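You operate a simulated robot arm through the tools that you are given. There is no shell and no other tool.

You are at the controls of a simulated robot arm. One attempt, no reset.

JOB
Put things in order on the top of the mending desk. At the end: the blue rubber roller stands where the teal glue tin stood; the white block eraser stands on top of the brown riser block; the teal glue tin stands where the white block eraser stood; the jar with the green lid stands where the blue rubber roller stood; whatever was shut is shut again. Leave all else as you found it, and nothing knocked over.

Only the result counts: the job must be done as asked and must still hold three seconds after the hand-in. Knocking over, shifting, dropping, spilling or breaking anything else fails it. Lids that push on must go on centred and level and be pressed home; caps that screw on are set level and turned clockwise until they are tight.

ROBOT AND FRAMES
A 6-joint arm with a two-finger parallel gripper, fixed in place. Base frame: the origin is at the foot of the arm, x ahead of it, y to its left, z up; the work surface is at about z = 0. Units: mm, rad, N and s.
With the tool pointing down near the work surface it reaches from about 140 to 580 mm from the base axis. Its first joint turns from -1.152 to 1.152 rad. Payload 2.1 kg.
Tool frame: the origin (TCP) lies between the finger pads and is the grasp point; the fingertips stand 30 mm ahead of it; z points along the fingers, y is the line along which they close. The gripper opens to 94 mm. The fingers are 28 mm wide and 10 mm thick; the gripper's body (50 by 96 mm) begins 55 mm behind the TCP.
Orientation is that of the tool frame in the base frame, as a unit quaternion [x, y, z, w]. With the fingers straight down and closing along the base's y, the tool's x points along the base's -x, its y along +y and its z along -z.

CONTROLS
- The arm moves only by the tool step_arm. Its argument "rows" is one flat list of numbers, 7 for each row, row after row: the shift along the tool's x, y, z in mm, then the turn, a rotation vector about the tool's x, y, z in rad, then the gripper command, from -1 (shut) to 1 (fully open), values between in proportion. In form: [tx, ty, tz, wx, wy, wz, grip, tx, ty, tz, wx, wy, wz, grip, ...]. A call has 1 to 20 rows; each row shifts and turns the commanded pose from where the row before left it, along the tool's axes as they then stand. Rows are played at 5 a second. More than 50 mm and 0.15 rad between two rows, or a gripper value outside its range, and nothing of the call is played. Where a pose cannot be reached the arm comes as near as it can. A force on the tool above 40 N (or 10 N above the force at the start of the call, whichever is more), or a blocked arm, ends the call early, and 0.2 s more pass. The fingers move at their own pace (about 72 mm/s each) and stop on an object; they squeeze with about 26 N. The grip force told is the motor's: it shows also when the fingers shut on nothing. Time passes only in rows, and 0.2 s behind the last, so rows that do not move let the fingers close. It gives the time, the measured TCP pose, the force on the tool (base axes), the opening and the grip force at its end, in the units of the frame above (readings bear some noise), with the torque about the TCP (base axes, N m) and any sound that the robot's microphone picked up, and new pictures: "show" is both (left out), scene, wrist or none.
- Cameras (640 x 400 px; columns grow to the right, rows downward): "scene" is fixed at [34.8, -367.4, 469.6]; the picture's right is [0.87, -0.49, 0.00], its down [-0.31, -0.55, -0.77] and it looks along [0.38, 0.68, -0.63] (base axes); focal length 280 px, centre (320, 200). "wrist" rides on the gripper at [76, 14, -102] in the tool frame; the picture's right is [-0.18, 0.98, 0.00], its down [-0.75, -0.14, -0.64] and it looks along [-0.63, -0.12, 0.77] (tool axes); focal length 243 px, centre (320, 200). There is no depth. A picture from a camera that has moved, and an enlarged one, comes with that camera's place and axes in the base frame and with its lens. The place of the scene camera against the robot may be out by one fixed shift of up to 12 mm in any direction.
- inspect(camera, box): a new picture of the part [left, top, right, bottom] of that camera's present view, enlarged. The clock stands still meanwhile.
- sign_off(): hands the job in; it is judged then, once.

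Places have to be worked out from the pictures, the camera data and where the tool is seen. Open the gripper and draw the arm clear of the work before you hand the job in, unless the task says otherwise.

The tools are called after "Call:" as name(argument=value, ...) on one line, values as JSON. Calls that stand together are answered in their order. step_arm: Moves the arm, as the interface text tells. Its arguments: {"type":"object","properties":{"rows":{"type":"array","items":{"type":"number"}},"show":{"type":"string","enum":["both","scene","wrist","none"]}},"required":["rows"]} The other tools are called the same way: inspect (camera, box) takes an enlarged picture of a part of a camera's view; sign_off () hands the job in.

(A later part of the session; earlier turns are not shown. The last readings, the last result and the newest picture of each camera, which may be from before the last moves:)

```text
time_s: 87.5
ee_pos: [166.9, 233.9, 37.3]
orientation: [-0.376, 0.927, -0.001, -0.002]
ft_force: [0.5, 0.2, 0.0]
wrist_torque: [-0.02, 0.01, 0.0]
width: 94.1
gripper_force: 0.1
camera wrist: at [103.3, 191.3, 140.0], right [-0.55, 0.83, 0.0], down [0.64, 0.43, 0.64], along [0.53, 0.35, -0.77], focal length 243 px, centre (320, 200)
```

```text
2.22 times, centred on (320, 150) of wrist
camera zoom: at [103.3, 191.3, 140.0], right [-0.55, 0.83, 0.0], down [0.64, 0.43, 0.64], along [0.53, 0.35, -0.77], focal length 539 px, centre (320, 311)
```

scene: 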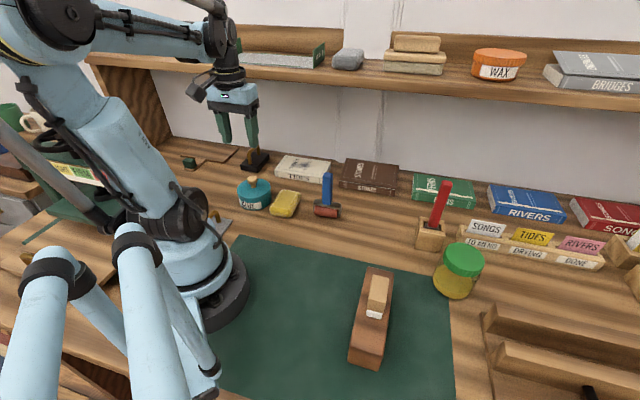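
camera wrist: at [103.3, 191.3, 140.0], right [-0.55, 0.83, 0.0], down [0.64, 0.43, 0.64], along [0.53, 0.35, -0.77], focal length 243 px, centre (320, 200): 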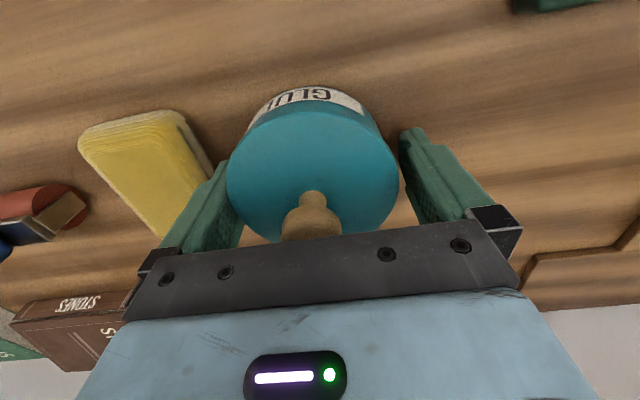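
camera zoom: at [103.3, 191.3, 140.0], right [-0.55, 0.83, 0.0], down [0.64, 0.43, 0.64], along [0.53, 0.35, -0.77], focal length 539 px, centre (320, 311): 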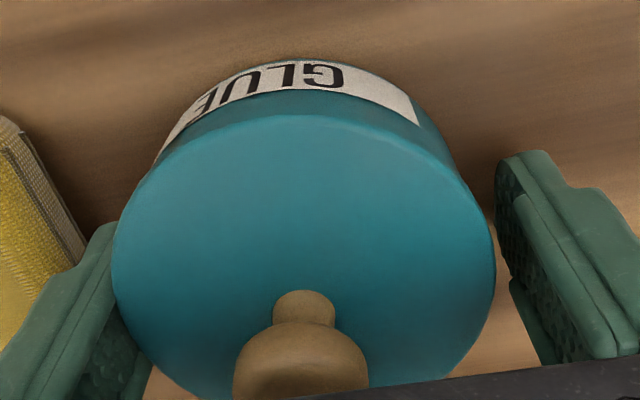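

The left finger is nearly touching the tin. I push slowly 5 mm along tool +y, then back off.

Call:
step_arm(rows=[0, 1.2, 0, 0, 0, 0, 1, 0, 1.2, 0, 0, 0, 0, 1, 0, 1.2, 0, 0, 0, 0, 1, 0, 1.2, 0, 0, 0, 0, 1, 0, 0, 0, 0, 0, 0, 1], show="none")

Call:
inspect(camera="scene", box=[220, 165, 280, 215])

Call:
inspect(camera="wrist", box=[180, 60, 460, 240])

```text
time_s: 88.7
ee_pos: [164.5, 237.4, 37.9]
orientation: [-0.377, 0.926, -0.001, -0.003]
ft_force: [0.0, 0.3, 0.5]
wrist_torque: [-0.03, -0.01, -0.01]
width: 93.9
gripper_force: 0.0
```

```text
8.00 times, centred on (250, 190) of scene
camera zoom: at [34.8, -367.4, 469.6], right [0.87, -0.49, 0.0], down [-0.31, -0.55, -0.77], along [0.38, 0.68, -0.63], focal length 2243 px, centre (880, 280)
```

zoom: 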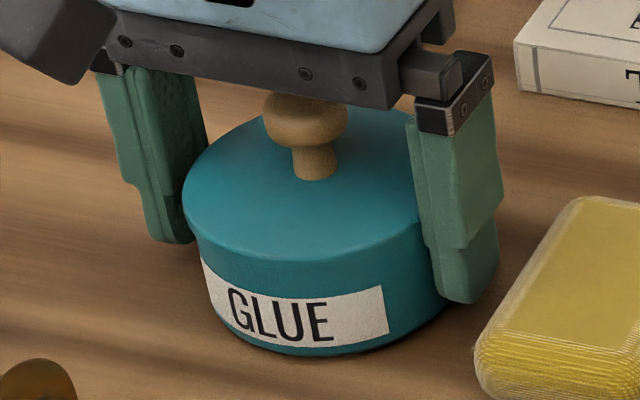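

```text
2.22 times, centred on (320, 150) of wrist
camera zoom: at [100.4, 195.4, 140.4], right [-0.55, 0.83, 0.0], down [0.64, 0.43, 0.64], along [0.53, 0.35, -0.77], focal length 539 px, centre (320, 311)
```

zoom: 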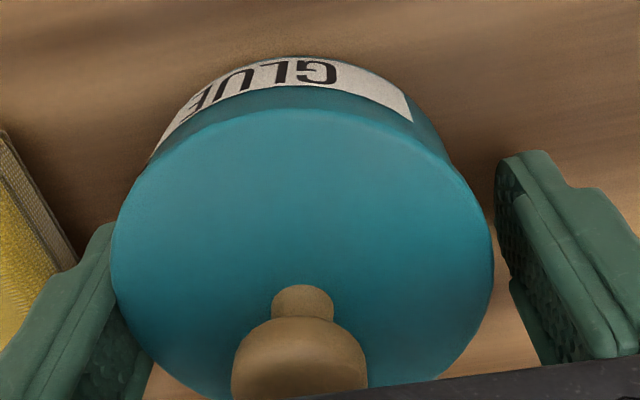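

The tin is now back at its intended spot (lid's left edge matches the earlier picture). I back the finger off and rise straight up.

Call:
step_arm(rows=[0, 0.8, 0, 0, 0, 0, 1, 0, -1.5, 0, 0, 0, 0, 1, 0, -2.5, 0, 0, 0, 0, 1, 0, 0, -10, 0, 0, 0, 1, 0, 0, -20, 0, 0, 0, 1, 0, 0, -30, 0, 0, 0, 1, 0, 0, -35, 0, 0, 0, 1, 0, 0, -35, 0, 0, 0, 1, 0, 0, -35, 0, 0, 0, 1, 0, 0, 0, 0, 0, 0, 1])

Call:
inspect(camera="scene", box=[220, 165, 280, 215])

Call:
inspect(camera="wrist", box=[0, 20, 400, 240])

```text
time_s: 90.9
ee_pos: [166.8, 234.7, 203.1]
orientation: [-0.376, 0.927, 0.0, -0.003]
ft_force: [0.3, 0.7, -0.5]
wrist_torque: [0.02, 0.02, 0.0]
width: 94.3
gripper_force: 0.1
camera wrist: at [103.3, 194.0, 306.8], right [-0.55, 0.83, 0.0], down [0.64, 0.43, 0.64], along [0.53, 0.35, -0.77], focal length 243 px, centre (320, 200)
```

scene: 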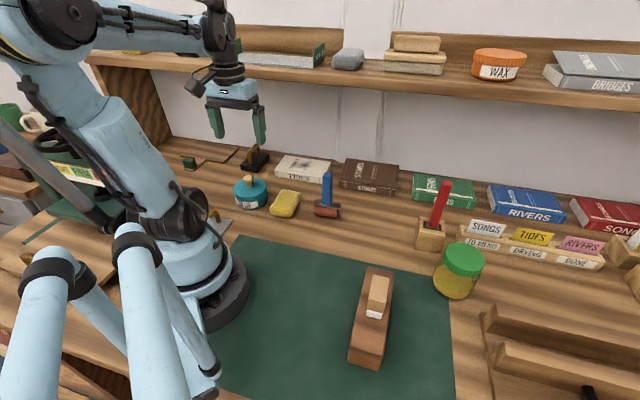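
wrist: 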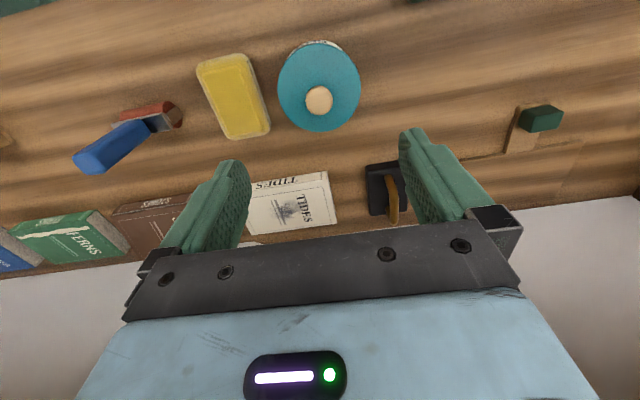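

```text
8.00 times, centred on (250, 190) of scene
camera zoom: at [34.8, -367.4, 469.6], right [0.87, -0.49, 0.0], down [-0.31, -0.55, -0.77], along [0.38, 0.68, -0.63], focal length 2243 px, centre (880, 280)
```

zoom: 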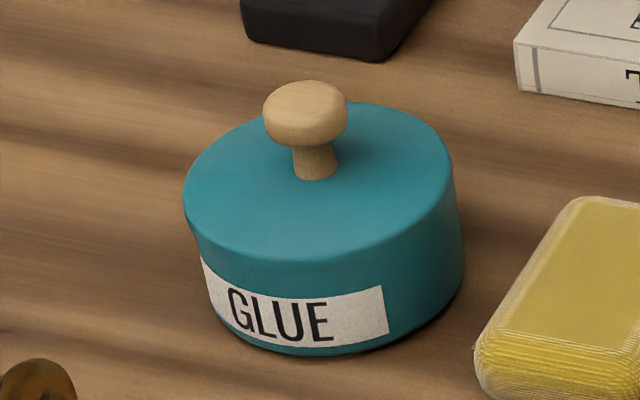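

```text
1.60 times, centred on (200, 130) of wrist
camera zoom: at [103.3, 194.0, 306.8], right [-0.55, 0.83, 0.0], down [0.64, 0.43, 0.64], along [0.53, 0.35, -0.77], focal length 388 px, centre (512, 312)
```

zoom: 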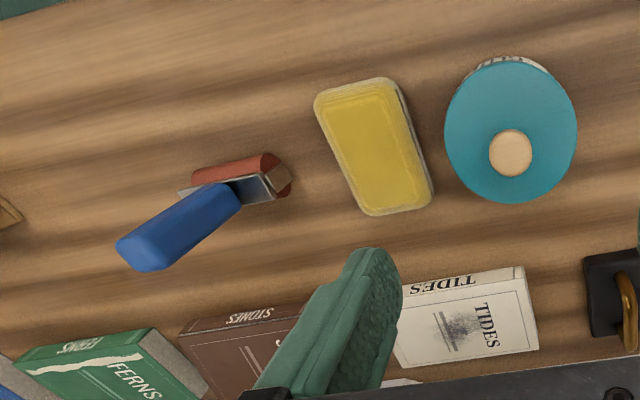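

The tin stands shut at the eraser's old place and the sponge is unmoved. Next, the roller: I move above it, near (300, 69), to measure it.

Call:
step_arm(rows=[3.4, -35.3, 0, 0, 0, 0, 1, 3.4, -35.3, 0, 0, 0, 0, 0.6, 3.4, -35.3, 0, 0, 0, 0, 0.4, 3.4, -35.3, 0, 0, 0, 0, 0.3, 3.4, -35.3, 0, 0, 0, 0, 0.3, 3.4, -35.2, 0, 0, 0, 0, 0.3, 0, 0, -20, 0, 0, 0, 0.3, 0, 0, 0, 0, 0, 0, 0.3, 0, 0, 0, 0, 0, 0, 0.3])

Call:
inspect(camera="wrist", box=[220, 40, 420, 190])

Call:
inspect(camera="scene", box=[290, 150, 370, 230])

Call:
step_arm(rows=[0, 0, 0, 0, 0, 0, 0.3], show="none")

```text
time_s: 92.9
ee_pos: [301.8, 68.5, 223.0]
orientation: [-0.376, 0.927, -0.001, -0.003]
ft_force: [0.4, -0.4, 0.6]
wrist_torque: [-0.01, 0.01, -0.02]
width: 61.0
gripper_force: 0.0
camera wrist: at [237.9, 26.8, 325.9], right [-0.55, 0.83, 0.0], down [0.64, 0.43, 0.64], along [0.53, 0.35, -0.77], focal length 243 px, centre (320, 200)
```

scene: 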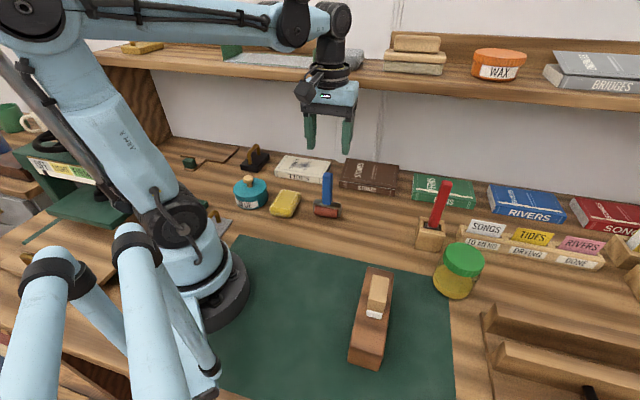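
wrist: 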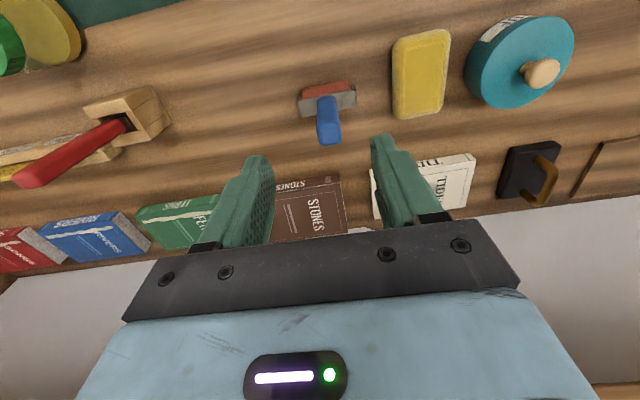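

```text
2.67 times, centred on (320, 115) of wrist
camera zoom: at [237.9, 26.8, 325.9], right [-0.55, 0.83, 0.0], down [0.64, 0.43, 0.64], along [0.53, 0.35, -0.77], focal length 647 px, centre (320, 427)
```

zoom: 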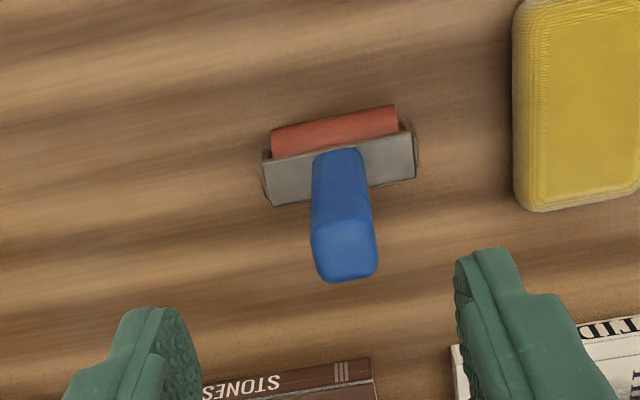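

```text
5.00 times, centred on (330, 190) of scene
camera zoom: at [34.8, -367.4, 469.6], right [0.87, -0.49, 0.0], down [-0.31, -0.55, -0.77], along [0.38, 0.68, -0.63], focal length 1402 px, centre (270, 250)
```

zoom: 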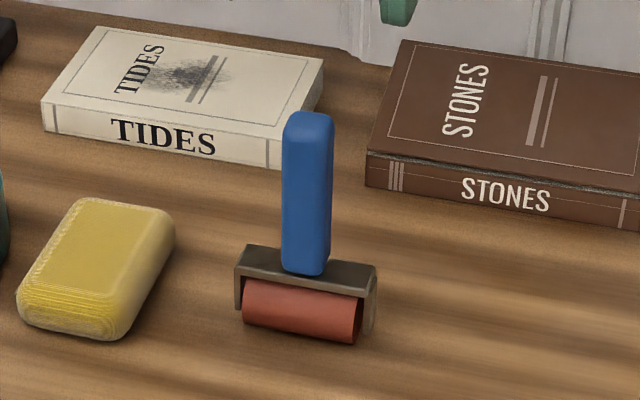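

```text
time_s: 93.3
ee_pos: [301.6, 69.1, 223.5]
orientation: [-0.376, 0.927, -0.001, -0.003]
ft_force: [-0.4, -0.2, -0.7]
wrist_torque: [0.01, 0.01, 0.0]
width: 60.8
gripper_force: 0.1
```

The roller stands upright with its frame parallel to the tool's y; its handle (top z≈118) is centred at (-18, 5.4) in the tool frame. I shift there and lower partway to refine.

Call:
step_arm(rows=[-9, 2.7, 0, 0, 0, 0, 0.3, -9, 2.7, 0, 0, 0, 0, 0.3, 0, 0, 30, 0, 0, 0, 0.3, 0, 0, 28, 0, 0, 0, 0.3, 0, 0, 0, 0, 0, 0, 0.3, 0, 0, 0, 0, 0, 0, 0.3], show="wrist")

Call:
inspect(camera="wrist", box=[220, 60, 420, 210])

Call:
inspect(camera="scene", box=[280, 120, 380, 230])

Call:
step_arm(rows=[0, 0, 0, 0, 0, 0, 0.3], show="none")

```text
time_s: 94.7
ee_pos: [310.8, 87.5, 166.1]
orientation: [-0.376, 0.926, -0.001, -0.002]
ft_force: [-0.6, -1.0, 0.1]
wrist_torque: [-0.04, 0.0, -0.04]
width: 61.4
gripper_force: 0.1
camera wrist: at [246.3, 44.3, 268.4], right [-0.55, 0.83, 0.0], down [0.64, 0.43, 0.64], along [0.53, 0.35, -0.77], focal length 243 px, centre (320, 200)
```

wrist: 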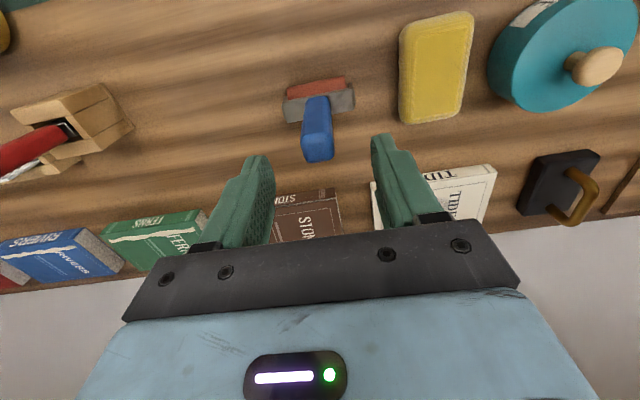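

```text
2.67 times, centred on (320, 135) of wrist
camera zoom: at [246.3, 44.3, 268.4], right [-0.55, 0.83, 0.0], down [0.64, 0.43, 0.64], along [0.53, 0.35, -0.77], focal length 647 px, centre (320, 373)
```

zoom: 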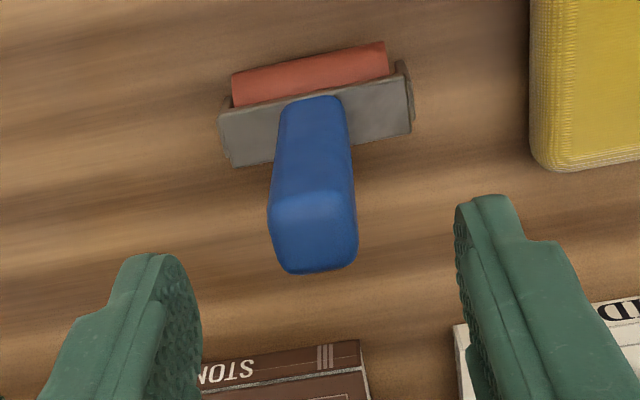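

```text
3.64 times, centred on (330, 175) of scene
camera zoom: at [34.8, -367.4, 469.6], right [0.87, -0.49, 0.0], down [-0.31, -0.55, -0.77], along [0.38, 0.68, -0.63], focal length 1020 px, centre (284, 291)
```

zoom: 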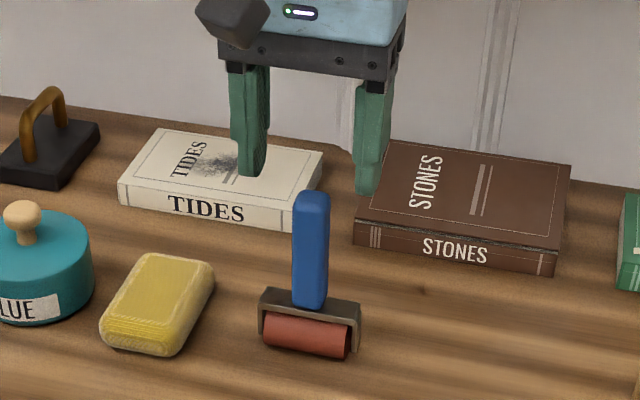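

```text
time_s: 95.1
ee_pos: [309.7, 85.6, 165.0]
orientation: [-0.376, 0.927, -0.001, -0.002]
ft_force: [-0.7, 0.1, 0.2]
wrist_torque: [0.01, -0.03, -0.01]
width: 61.1
gripper_force: 0.0
```

The handle is centred at (-0.4, -1.4). I descend to z≈78 and grip it.

Call:
step_arm(rows=[-0.4, -1.4, 20, 0, 0, 0, 0.3, 0, 0, 30, 0, 0, 0, 0.3, 0, 0, 25, 0, 0, 0, 0.3, 0, 0, 12.5, 0, 0, 0, 0.2, 0, 0, 0, 0, 0, 0, 0.1, 0, 0, 0, 0, 0, 0, 0.0], show="none")

Call:
inspect(camera="wrist", box=[200, 60, 440, 230])

Call:
inspect(camera="scene", box=[280, 120, 380, 230])

```text
time_s: 96.5
ee_pos: [310.0, 84.1, 77.1]
orientation: [-0.376, 0.927, -0.001, -0.002]
ft_force: [-0.2, -0.4, -0.9]
wrist_torque: [0.0, -0.02, -0.03]
width: 47.0
gripper_force: 0.0
```

```text
2.35 times, centred on (320, 145) of wrist
camera zoom: at [246.0, 43.1, 180.0], right [-0.55, 0.83, 0.0], down [0.64, 0.43, 0.64], along [0.53, 0.35, -0.77], focal length 571 px, centre (320, 329)
```

zoom: 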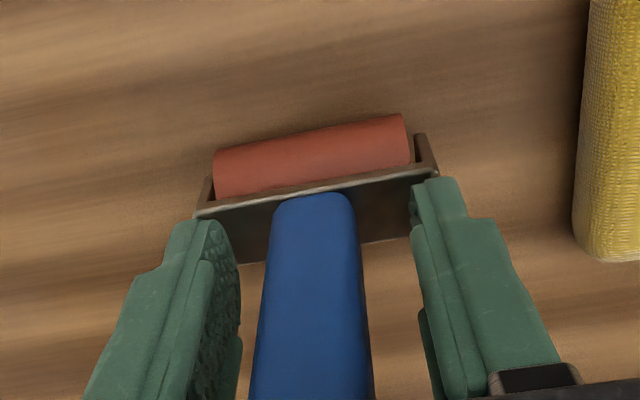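

```text
3.64 times, centred on (330, 175) of scene
camera zoom: at [34.8, -367.4, 469.6], right [0.87, -0.49, 0.0], down [-0.31, -0.55, -0.77], along [0.38, 0.68, -0.63], focal length 1020 px, centre (284, 291)
```

zoom: 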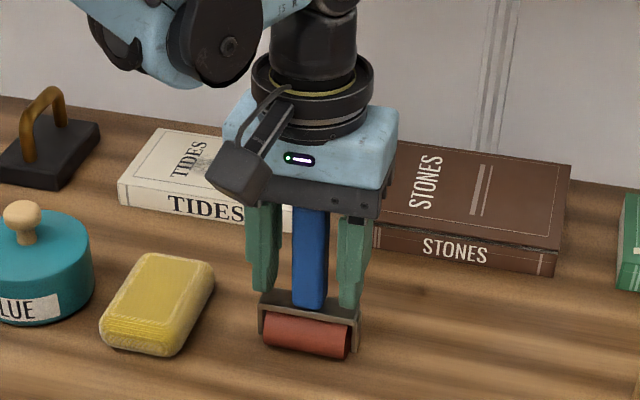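

The handle is about 1.6 mm off along tool −y; I correct that so both fingers meet it together, and close.

Call:
step_arm(rows=[0, -1.6, 0, 0, 0, 0, 0.0, 0, 0, 0, 0, 0, 0, -0.2, 0, 0, 0, 0, 0, 0, -0.4, 0, 0, 0, 0, 0, 0, -0.6, 0, 0, 0, 0, 0, 0, -1, 0, 0, 0, 0, 0, 0, -1, 0, 0, 0, 0, 0, 0, -1], show="wrist")

Call:
inspect(camera="scene", box=[280, 120, 380, 230])

```text
time_s: 98.1
ee_pos: [311.2, 83.5, 77.1]
orientation: [-0.376, 0.926, -0.001, -0.003]
ft_force: [0.5, 0.7, -0.4]
wrist_torque: [-0.03, 0.01, -0.01]
width: 26.0
gripper_force: 26.5
camera wrist: at [246.9, 41.9, 180.0], right [-0.55, 0.83, 0.0], down [0.64, 0.43, 0.64], along [0.53, 0.35, -0.77], focal length 243 px, centre (320, 200)
```

wrist: 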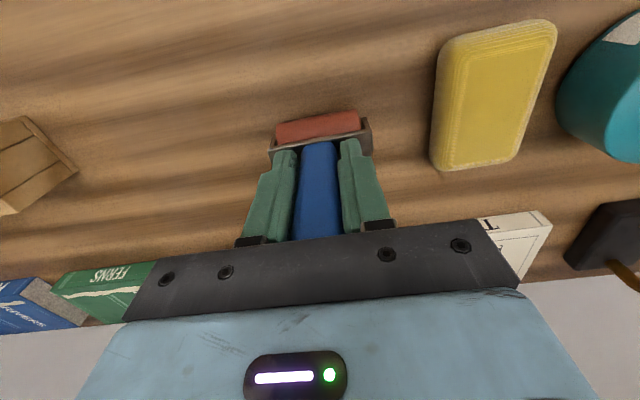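

```text
3.64 times, centred on (330, 175) of scene
camera zoom: at [34.8, -367.4, 469.6], right [0.87, -0.49, 0.0], down [-0.31, -0.55, -0.77], along [0.38, 0.68, -0.63], focal length 1020 px, centre (284, 291)
```

zoom: 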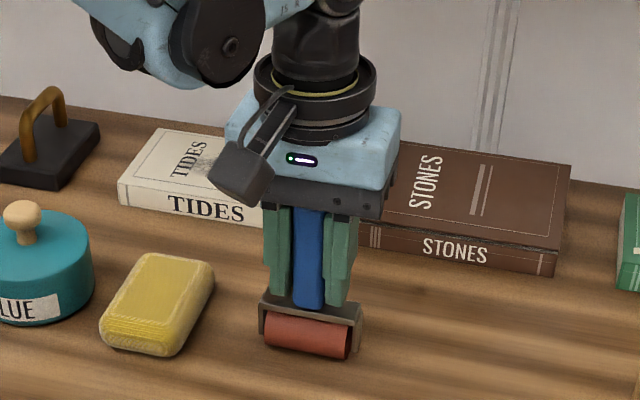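

Gripped firmly at 26 mm. I lift it 45 mm and carry it to the tin's old spot, about (396, -14).

Call:
step_arm(rows=[0, 0, -5, 0, 0, 0, -1, 0, 0, -15, 0, 0, 0, -1, 0, 0, -25, 0, 0, 0, -1, 1, -15, 0, 0, 0, 0, -1, 1.5, -25, 0, 0, 0, 0, -1, 1.5, -25, 0, 0, 0, 0, -1, 1.5, -25, 0, 0, 0, 0, -1, 1.2, -25, 0, 0, 0, 0, -1, 1, -14.4, 0, 0, 0, 0, -1, 0, 0, 0, 0, 0, 0, -1, 0, 0, 0, 0, 0, 0, -1])

Call:
inspect(camera="wrist", box=[220, 60, 420, 250])

```text
time_s: 100.5
ee_pos: [396.1, -15.5, 122.8]
orientation: [-0.376, 0.927, -0.001, -0.002]
ft_force: [0.5, 0.1, -2.6]
wrist_torque: [0.03, -0.01, -0.01]
width: 25.9
gripper_force: 26.3
camera wrist: at [332.2, -57.3, 225.4], right [-0.55, 0.83, 0.0], down [0.64, 0.43, 0.64], along [0.53, 0.35, -0.77], focal length 243 px, centre (320, 200)
```

scene: 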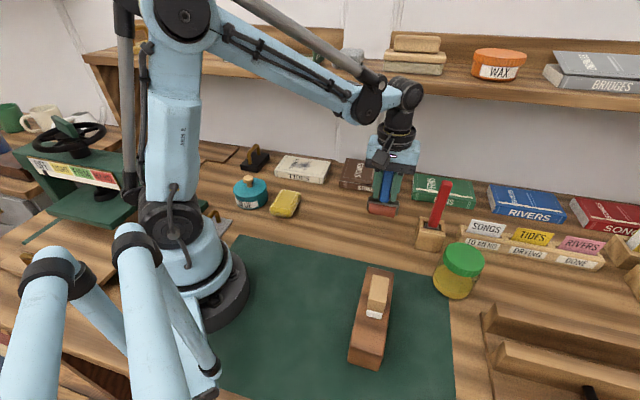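
wrist: 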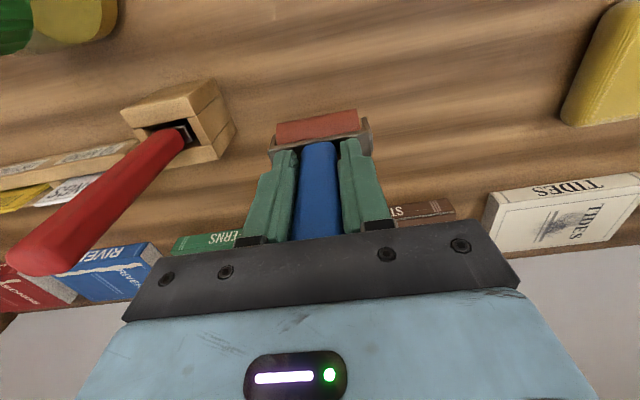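

```text
2.11 times, centred on (320, 155) of wrist
camera zoom: at [332.2, -57.3, 225.4], right [-0.55, 0.83, 0.0], down [0.64, 0.43, 0.64], along [0.53, 0.35, -0.77], focal length 511 px, centre (320, 295)
```

zoom: 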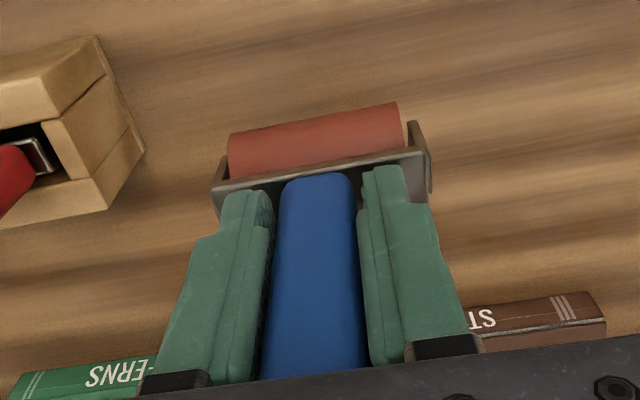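

The roller hangs upright over the spot. I lower it to just above the surface, then in sub-millimetre steps to contact.

Call:
step_arm(rows=[0, 0, 15, 0, 0, 0, -1, 0, 0, 15, 0, 0, 0, -1, 0, 0, 8, 0, 0, 0, -1, 0, 0, 3, 0, 0, 0, -1, 0, 0, 1, 0, 0, 0, -1, 0, 0, 0.8, 0, 0, 0, -1, 0, 0, 0.8, 0, 0, 0, -1, 0, 0, 0.8, 0, 0, 0, -1], show="none")

```text
time_s: 102.3
ee_pos: [395.4, -15.4, 78.2]
orientation: [-0.376, 0.927, -0.001, -0.002]
ft_force: [-0.1, 1.4, -2.1]
wrist_torque: [0.0, -0.01, 0.0]
width: 25.8
gripper_force: 25.3
```

Call:
step_arm(rows=[0, 0, 0.6, 0, 0, 0, -1, 0, 0, 0.6, 0, 0, 0, -1], show="none")

Call:
inspect(camera="scene", box=[340, 150, 430, 240])

```text
time_s: 102.9
ee_pos: [395.3, -15.8, 76.7]
orientation: [-0.376, 0.927, -0.002, -0.003]
ft_force: [-2.8, -0.6, 22.5]
wrist_torque: [0.03, -0.11, -0.04]
width: 25.7
gripper_force: 26.1
```

```text
4.44 times, centred on (385, 195) of scene
camera zoom: at [34.7, -367.4, 469.6], right [0.87, -0.49, 0.0], down [-0.31, -0.55, -0.77], along [0.38, 0.68, -0.63], focal length 1246 px, centre (31, 222)
```

zoom: 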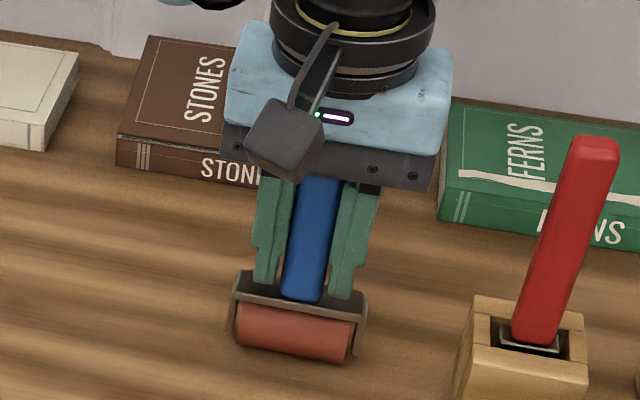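

In contact. I ease off half a millimetre and open gradually so nothing tips.

Call:
step_arm(rows=[0, 0, -0.5, 0, 0, 0, -1, 0, 0, 0, 0, 0, 0, -0.43, 0, 0, 0, 0, 0, 0, -0.35, 0, 0, 0, 0, 0, 0, -0.1, 0, 0, 0, 0, 0, 0, 0.2, 0, 0, 0, 0, 0, 0, 0.2], show="wrist")

Call:
inspect(camera="scene", box=[340, 150, 430, 240])

```text
time_s: 104.3
ee_pos: [396.6, -15.5, 76.3]
orientation: [-0.376, 0.927, -0.001, -0.003]
ft_force: [-0.6, -0.2, -0.8]
wrist_torque: [-0.02, 0.03, 0.03]
width: 56.4
gripper_force: 0.0
camera wrist: at [331.9, -56.5, 180.3], right [-0.55, 0.83, 0.0], down [0.64, 0.43, 0.64], along [0.53, 0.35, -0.77], focal length 243 px, centre (320, 200)
```

wrist: 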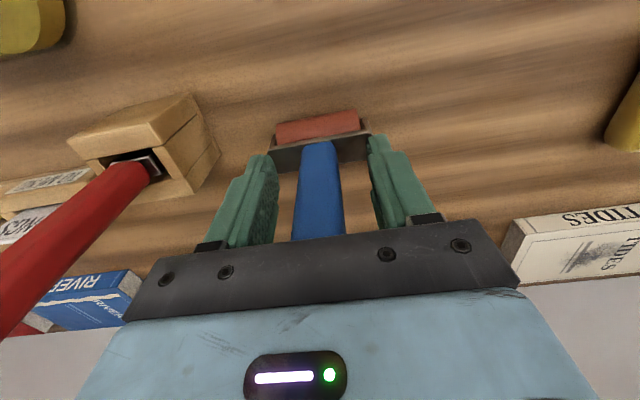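

```text
4.44 times, centred on (385, 195) of scene
camera zoom: at [34.8, -367.4, 469.6], right [0.87, -0.49, 0.0], down [-0.31, -0.55, -0.77], along [0.38, 0.68, -0.63], focal length 1246 px, centre (31, 222)
```

zoom: 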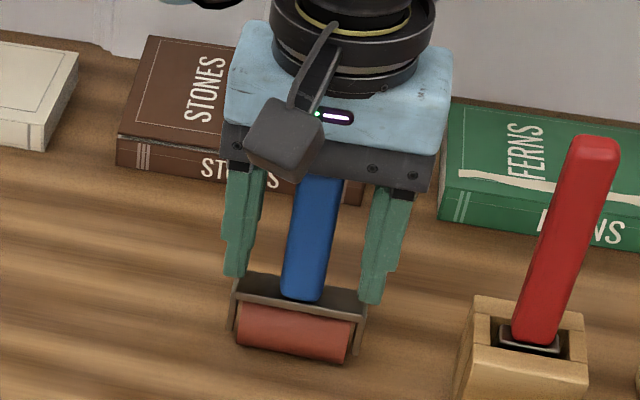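

The roller stands upright on its own. I rise and move over to the jar near (412, -210), passing well above the red-handled brush.

Call:
step_arm(rows=[0, 0, -10, 0, 0, 0, 0.2, 0, 0, -30, 0, 0, 0, 0.2, 0, 0, -40, 0, 0, 0, 0.2, 0, 0, -40, 0, 0, 0, 0.5, 0, 0, -35, 0, 0, 0, 1, 24.8, -30.1, 0, 0, 0, 0, 1, 24.8, -30.1, 0, 0, 0, 0, 1, 24.8, -30.1, 0, 0, 0, 0, 1, 24.8, -30.1, 0, 0, 0, 0, 1, 24.8, -30.2, 0, 0, 0, 0, 1, 0, 0, 0, 0, 0, 0, 1, 0, 0, 0, 0, 0, 0, 1])

Call:
inspect(camera="wrist", box=[200, 20, 440, 170])

Call:
inspect(camera="scene", box=[420, 220, 500, 310])

Call:
inspect(camera="scene", box=[340, 150, 430, 240])

Call:
step_arm(rows=[0, 0, 0, 0, 0, 0, 1], show="none")

```text
time_s: 106.9
ee_pos: [413.5, -207.2, 232.3]
orientation: [-0.376, 0.927, -0.001, -0.002]
ft_force: [0.1, -0.1, 0.6]
wrist_torque: [0.01, 0.0, -0.02]
width: 94.1
gripper_force: 0.1
camera wrist: at [348.9, -249.6, 335.3], right [-0.55, 0.83, 0.0], down [0.64, 0.43, 0.64], along [0.53, 0.35, -0.77], focal length 243 px, centre (320, 200)
```

scene: 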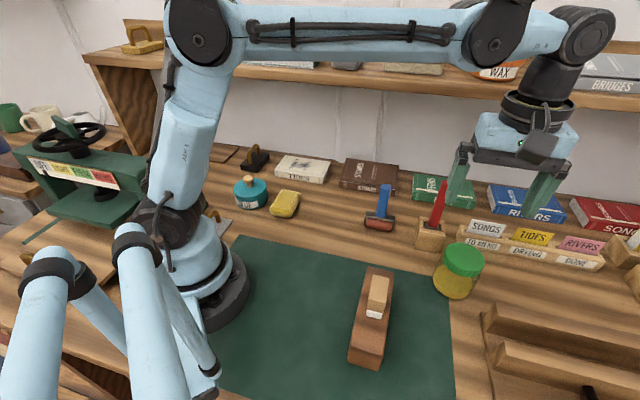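
wrist: 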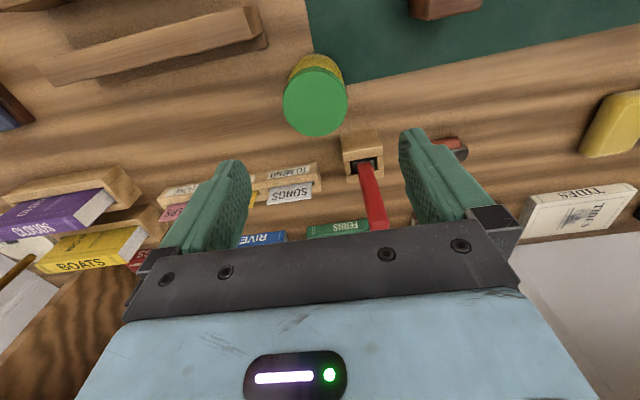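

```text
2.67 times, centred on (320, 95) of wrist
camera zoom: at [348.9, -249.6, 335.3], right [-0.55, 0.83, 0.0], down [0.64, 0.43, 0.64], along [0.53, 0.35, -0.77], focal length 647 px, centre (320, 480)
```

zoom: 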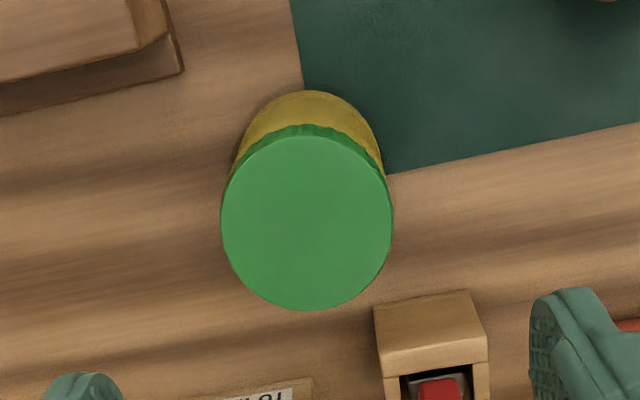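

```text
4.44 times, centred on (460, 265) of scene
camera zoom: at [34.8, -367.4, 469.6], right [0.87, -0.49, 0.0], down [-0.31, -0.55, -0.77], along [0.38, 0.68, -0.63], focal length 1246 px, centre (-302, -89)
```

zoom: 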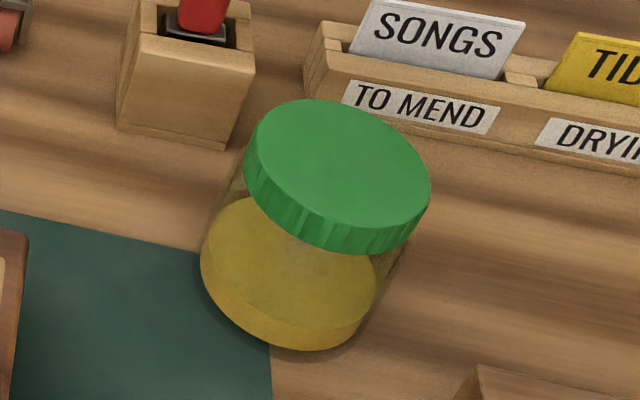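

```text
4.44 times, centred on (385, 195) of scene
camera zoom: at [34.8, -367.4, 469.6], right [0.87, -0.49, 0.0], down [-0.31, -0.55, -0.77], along [0.38, 0.68, -0.63], focal length 1246 px, centre (31, 222)
```

zoom: 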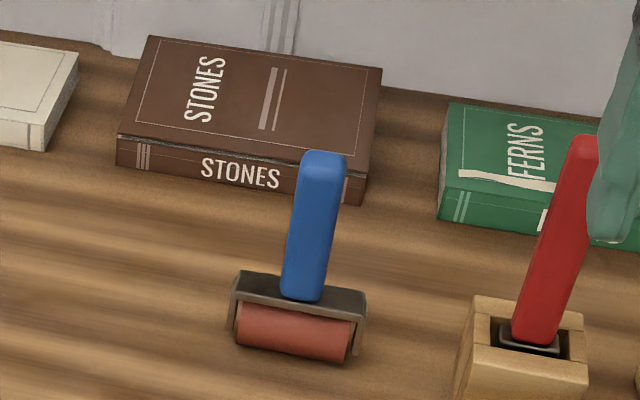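

```text
time_s: 107.3
ee_pos: [414.1, -208.7, 233.0]
orientation: [-0.376, 0.926, 0.0, -0.003]
ft_force: [-0.2, 0.3, 0.9]
wrist_torque: [0.01, 0.02, -0.02]
width: 94.2
gripper_force: 0.1
```

The roller stands properly. The jar's ribbed lid is about 65 mm across at z≈82, centred near (421, -207). I shift over it and lower partway to refine.

Call:
step_arm(rows=[-6.4, -4.9, 20, 0, 0, 0, 1, 0, 0, 35, 0, 0, 0, 1, 0, 0, 30, 0, 0, 0, 1, 0, 0, 0, 0, 0, 0, 1, 0, 0, 0, 0, 0, 0, 1], show="wrist")

Call:
inspect(camera="wrist", box=[200, 40, 440, 190])

Call:
step_arm(rows=[0, 0, 0, 0, 0, 0, 1], show="none")

```text
time_s: 108.5
ee_pos: [418.5, -208.8, 146.9]
orientation: [-0.376, 0.927, -0.001, -0.002]
ft_force: [0.0, 0.0, -1.0]
wrist_torque: [-0.01, 0.04, -0.02]
width: 93.9
gripper_force: 0.1
camera wrist: at [354.8, -250.1, 250.6], right [-0.55, 0.83, 0.0], down [0.64, 0.43, 0.64], along [0.53, 0.35, -0.77], focal length 243 px, centre (320, 200)
```

wrist: 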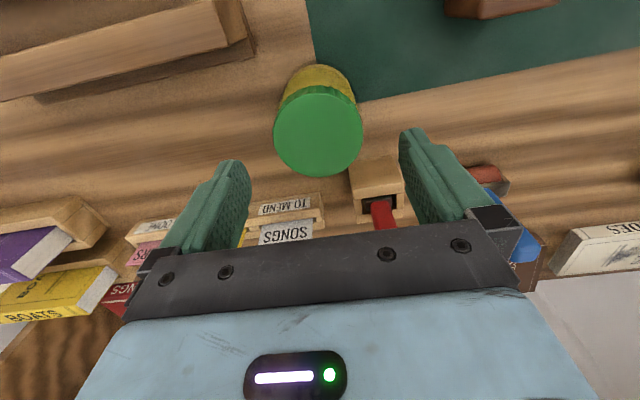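

```text
2.67 times, centred on (320, 115) of wrist
camera zoom: at [354.8, -250.1, 250.6], right [-0.55, 0.83, 0.0], down [0.64, 0.43, 0.64], along [0.53, 0.35, -0.77], focal length 647 px, centre (320, 427)
```

zoom: 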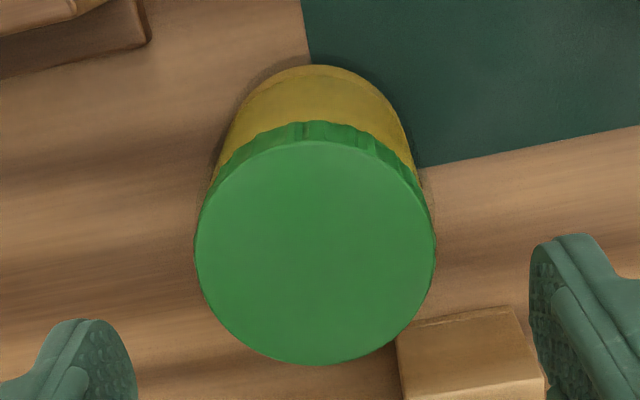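

```text
time_s: 108.9
ee_pos: [419.2, -207.9, 147.3]
orientation: [-0.375, 0.927, -0.001, -0.002]
ft_force: [0.3, 0.0, -0.8]
wrist_torque: [-0.02, 0.0, 0.02]
width: 93.8
gripper_force: 0.1
```

The jar's lid top is at z≈86, diameter 64 mm, centred at (-1.1, -0.6). I narrow the fingers a little and descend around the jar to z≈42.

Call:
step_arm(rows=[-1.1, -0.6, 20, 0, 0, 0, 0.75, 0, 0, 25, 0, 0, 0, 0.75, 0, 0, 20, 0, 0, 0, 0.75, 0, 0, 20, 0, 0, 0, 0.75, 0, 0, 15, 0, 0, 0, 0.75, 0, 0, 5, 0, 0, 0, 0.75, 0, 0, 0, 0, 0, 0, 0.75])

Call:
inspect(camera="scene", box=[410, 190, 520, 310])

Call:
inspect(camera="wrist", box=[180, 60, 460, 240])

```text
time_s: 110.5
ee_pos: [420.4, -208.3, 42.3]
orientation: [-0.376, 0.926, -0.002, -0.002]
ft_force: [-1.0, 0.1, -0.7]
wrist_torque: [0.0, 0.03, -0.01]
width: 82.3
gripper_force: 0.1
camera wrist: at [356.8, -250.9, 145.6], right [-0.55, 0.83, 0.0], down [0.64, 0.43, 0.64], along [0.53, 0.35, -0.77], focal length 243 px, centre (320, 200)
```

scene: 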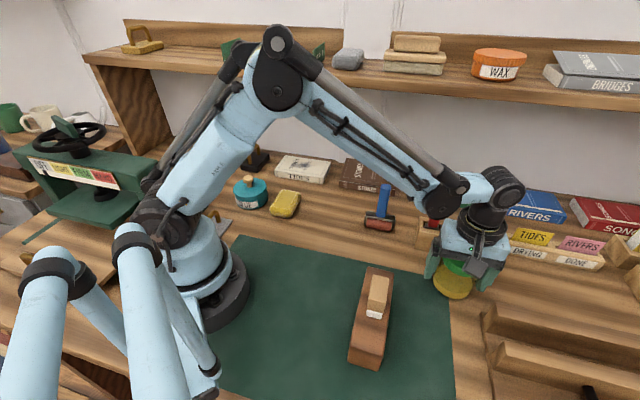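
wrist: 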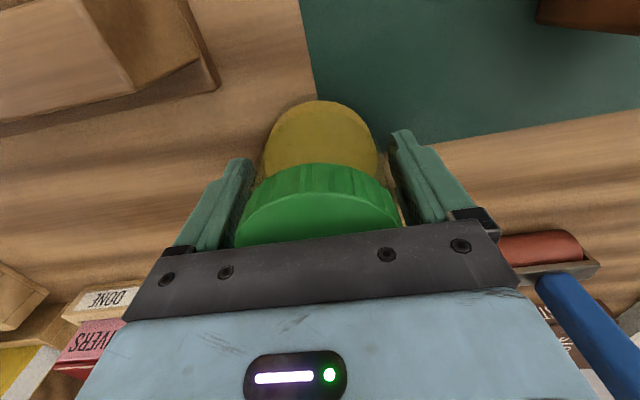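

```text
3.33 times, centred on (465, 250) of scene
camera zoom: at [34.8, -367.4, 469.6], right [0.87, -0.49, 0.0], down [-0.31, -0.55, -0.77], along [0.38, 0.68, -0.63], focal length 934 px, centre (-163, 33)
```

zoom: 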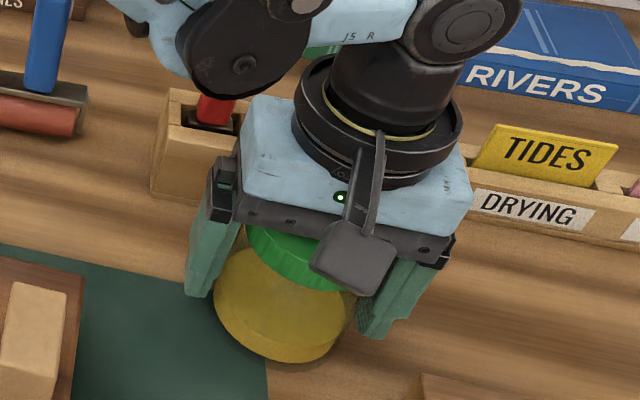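

```text
2.22 times, centred on (320, 150) of wrist
camera zoom: at [356.8, -250.9, 145.6], right [-0.55, 0.83, 0.0], down [0.64, 0.43, 0.64], along [0.53, 0.35, -0.77], focal length 539 px, centre (320, 311)
```

zoom: 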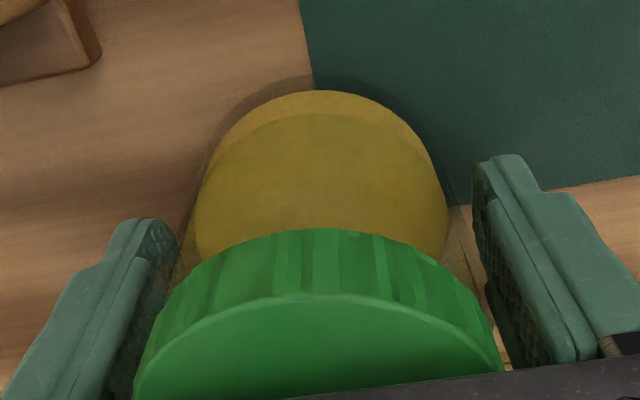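

The fingers straddle the jar evenly. I close and check the hold.

Call:
step_arm(rows=[0, 0, 0, 0, 0, 0, 0.5, 0, 0, 0, 0, 0, 0, 0.4, 0, 0, 0, 0, 0, 0, 0.3, 0, 0, 0, 0, 0, 0, -1, 0, 0, 0, 0, 0, 0, -1, 0, 0, 0, 0, 0, 0, -1], show="none")

Call:
inspect(camera="wrist", box=[180, 60, 460, 240])

Call:
inspect(camera="scene", box=[410, 190, 520, 310])

```text
time_s: 111.9
ee_pos: [420.4, -208.7, 43.4]
orientation: [-0.376, 0.927, -0.001, -0.002]
ft_force: [-0.8, -0.3, -0.2]
wrist_torque: [0.01, 0.01, 0.01]
width: 70.7
gripper_force: 26.2
```

```text
2.22 times, centred on (320, 150) of wrist
camera zoom: at [356.9, -250.8, 145.7], right [-0.55, 0.83, 0.0], down [0.64, 0.43, 0.64], along [0.53, 0.35, -0.77], focal length 539 px, centre (320, 311)
```

zoom: 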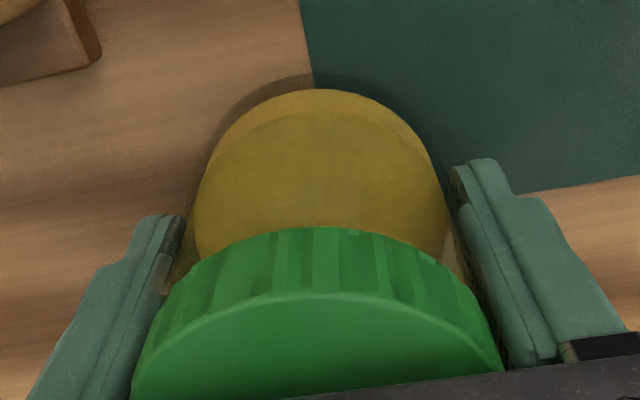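

```text
3.33 times, centred on (465, 250) of scene
camera zoom: at [34.8, -367.4, 469.6], right [0.87, -0.49, 0.0], down [-0.31, -0.55, -0.77], along [0.38, 0.68, -0.63], focal length 934 px, centre (-163, 33)
```

zoom: 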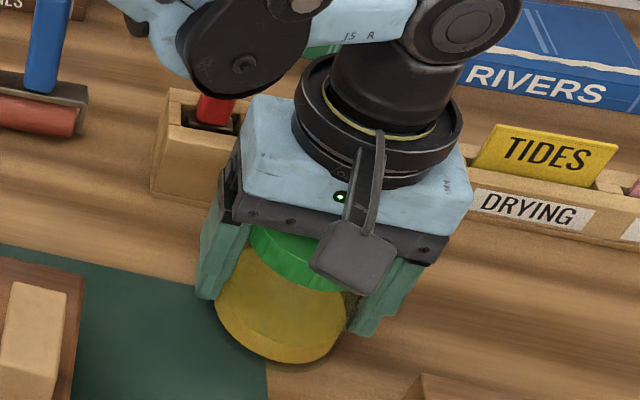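

Gripped at 70.7 mm, which is wider than the lid, so the glass body itself is held. I lift a few millimetres and check.

Call:
step_arm(rows=[0, 0, -2, 0, 0, 0, -1, 0, 0, -5, 0, 0, 0, -1, 0, 0, -10, 0, 0, 0, -1, 0, 0, 0, 0, 0, 0, -1], show="none")

Call:
inspect(camera="scene", box=[410, 190, 520, 310])

Call:
inspect(camera="wrist", box=[180, 60, 460, 240])

```text
time_s: 112.9
ee_pos: [422.8, -207.4, 59.2]
orientation: [-0.377, 0.926, -0.001, -0.002]
ft_force: [-0.1, 0.9, -1.1]
wrist_torque: [-0.01, 0.03, -0.02]
width: 70.5
gripper_force: 26.0
```

```text
3.33 times, centred on (465, 250) of scene
camera zoom: at [34.8, -367.4, 469.6], right [0.87, -0.49, 0.0], down [-0.31, -0.55, -0.77], along [0.38, 0.68, -0.63], focal length 934 px, centre (-163, 33)
```

zoom: 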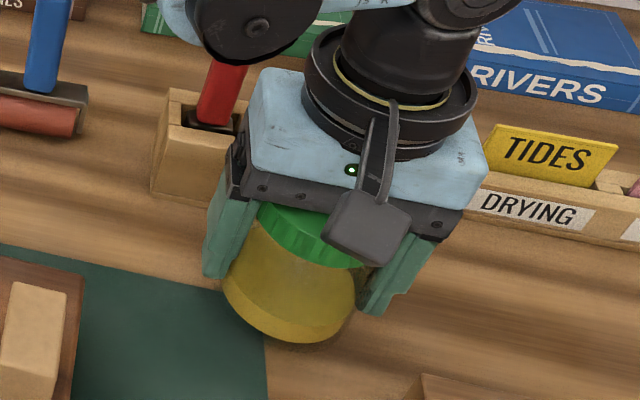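

```text
2.22 times, centred on (320, 150) of wrist
camera zoom: at [358.0, -249.3, 162.8], right [-0.55, 0.83, 0.0], down [0.64, 0.43, 0.64], along [0.53, 0.35, -0.77], focal length 539 px, centre (320, 311)
```

zoom: 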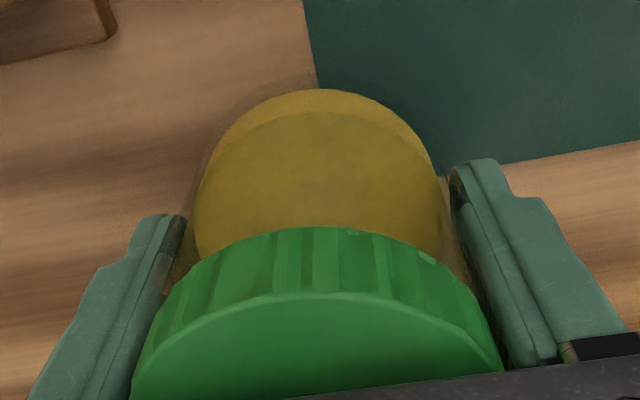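

The jar comes up with its lid on. I lift it high and carry it over to the roller's old spot near (311, 85).

Call:
step_arm(rows=[0, 0, -25, 0, 0, 0, -1, 0, 0, -35, 0, 0, 0, -1, 0, 0, -35, 0, 0, 0, -1, 0, 0, -35, 0, 0, 0, -1, 0, 0, -26, 0, 0, 0, -1, -6, 14, 0, 0, 0, 0, -1, -12.4, 28.7, 0, 0, 0, 0, -1, -12.4, 28.7, 0, 0, 0, 0, -1, -12.4, 28.7, 0, 0, 0, 0, -1, -12.4, 28.7, 0, 0, 0, 0, -1, -12.4, 28.7, 0, 0, 0, 0, -1, -12.4, 28.7, 0, 0, 0, 0, -1, -12.4, 28.7, 0, 0, 0, 0, -1, -12.4, 28.7, 0, 0, 0, 0, -1, -12.4, 28.7, 0, 0, 0, 0, -1, -6.5, 14.6, 0, 0, 0, 0, -1, 0, 0, 0, 0, 0, 0, -1, 0, 0, 0, 0, 0, 0, -1])

Call:
step_arm(rows=[0, 0, 0, 0, 0, 0, -1], show="none")

```text
time_s: 116.7
ee_pos: [309.5, 85.8, 215.9]
orientation: [-0.376, 0.926, -0.001, -0.002]
ft_force: [-1.2, 0.3, -1.9]
wrist_torque: [-0.02, 0.02, 0.01]
width: 70.3
gripper_force: 25.6
camera wrist: at [245.5, 43.4, 317.4], right [-0.55, 0.83, 0.0], down [0.64, 0.43, 0.64], along [0.53, 0.35, -0.77], focal length 243 px, centre (320, 200)
```

scene: 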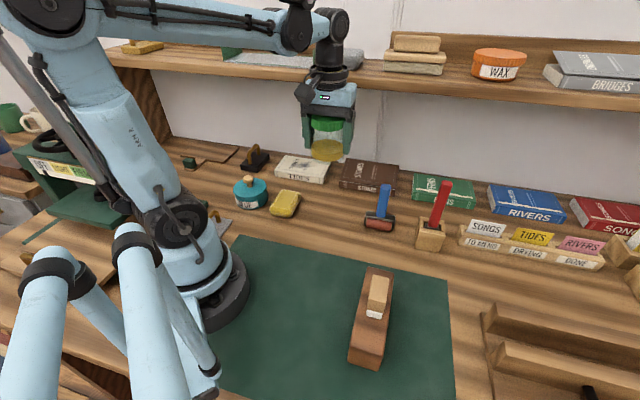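
wrist: 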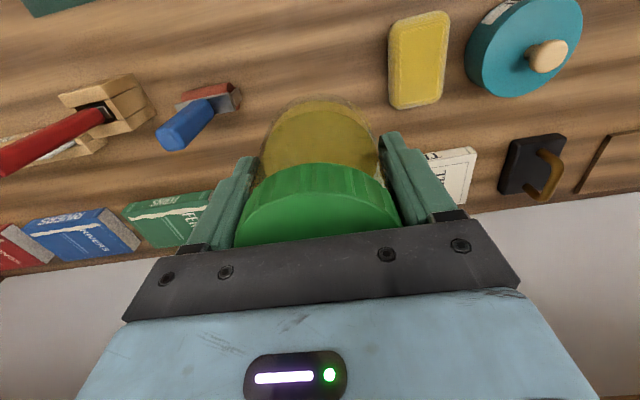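

```text
time_s: 117.1
ee_pos: [309.6, 85.9, 214.5]
orientation: [-0.377, 0.926, 0.0, -0.002]
ft_force: [0.0, -0.1, -2.3]
wrist_torque: [-0.03, 0.0, 0.01]
width: 70.4
gripper_force: 26.0
```

Positioned over the roller's old place; I correct by 2 mm and lower to just above the desk.

Call:
step_arm(rows=[0.4, -1.8, 15, 0, 0, 0, -1, 0, 0, 30, 0, 0, 0, -1, 0, 0, 35, 0, 0, 0, -1, 0, 0, 35, 0, 0, 0, -1, 0, 0, 25, 0, 0, 0, -1, 0, 0, 15, 0, 0, 0, -1, 0, 0, 8, 0, 0, 0, -1, 0, 0, 3, 0, 0, 0, -1, 0, 0, 0, 0, 0, 0, -1])

Call:
inspect(camera="scene", box=[270, 140, 390, 240])

```text
time_s: 119.1
ee_pos: [310.4, 82.9, 49.3]
orientation: [-0.376, 0.927, -0.001, -0.003]
ft_force: [-0.2, 0.3, -1.7]
wrist_torque: [-0.01, 0.04, 0.02]
width: 70.6
gripper_force: 26.0
camera wrist: at [247.5, 40.5, 152.1], right [-0.55, 0.83, 0.0], down [0.64, 0.43, 0.64], along [0.53, 0.35, -0.77], focal length 243 px, centre (320, 200)
```

scene: 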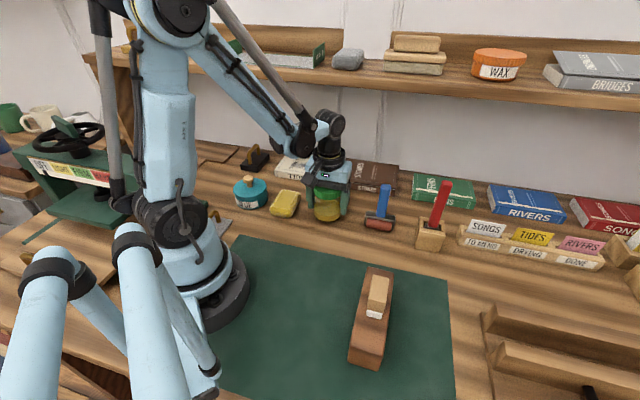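
wrist: 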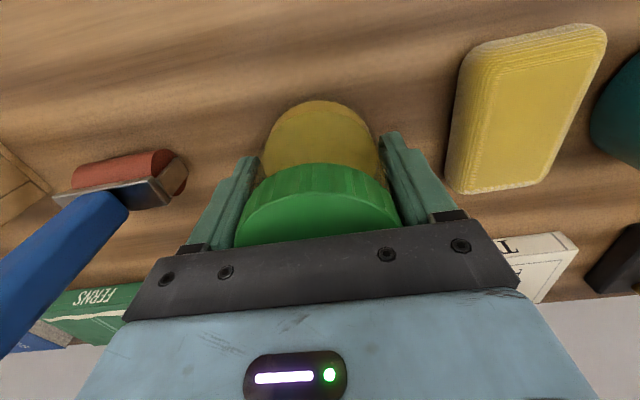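

```text
4.00 times, centred on (330, 190) of scene
camera zoom: at [34.8, -367.4, 469.6], right [0.87, -0.49, 0.0], down [-0.31, -0.55, -0.77], along [0.38, 0.68, -0.63], focal length 1122 px, centre (280, 240)
```

zoom: 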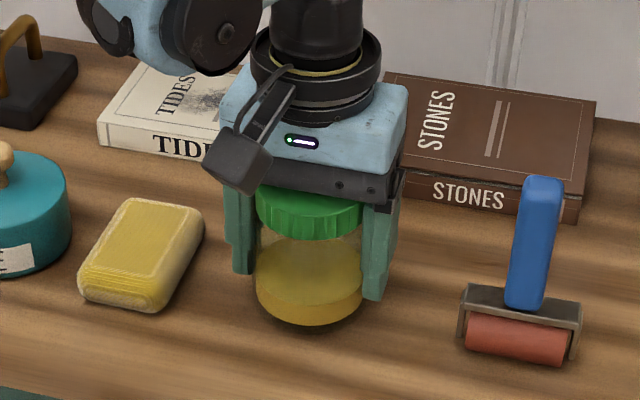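

Close to the surface and clear of everything. I lower in fine steps to contact.

Call:
step_arm(rows=[0, 0, 2.5, 0, 0, 0, -1, 0, 0, 1.2, 0, 0, 0, -1, 0, 0, 0.8, 0, 0, 0, -1, 0, 0, 0.8, 0, 0, 0, -1, 0, 0, 0.6, 0, 0, 0, -1], show="none")

```text
time_s: 120.3
ee_pos: [311.6, 81.0, 43.0]
orientation: [-0.376, 0.927, -0.001, -0.002]
ft_force: [0.7, -0.4, -2.1]
wrist_torque: [0.01, 0.0, -0.02]
width: 70.5
gripper_force: 26.3
```

Call:
step_arm(rows=[0, 0, 0.6, 0, 0, 0, -1, 0, 0, 0.6, 0, 0, 0, -1, 0, 0, 0, 0, 0, 0, -1], show="none")

```text
time_s: 121.1
ee_pos: [310.6, 82.2, 41.5]
orientation: [-0.376, 0.926, -0.003, -0.002]
ft_force: [5.1, -0.5, 15.9]
wrist_torque: [0.05, 0.08, -0.05]
width: 70.6
gripper_force: 25.9
```

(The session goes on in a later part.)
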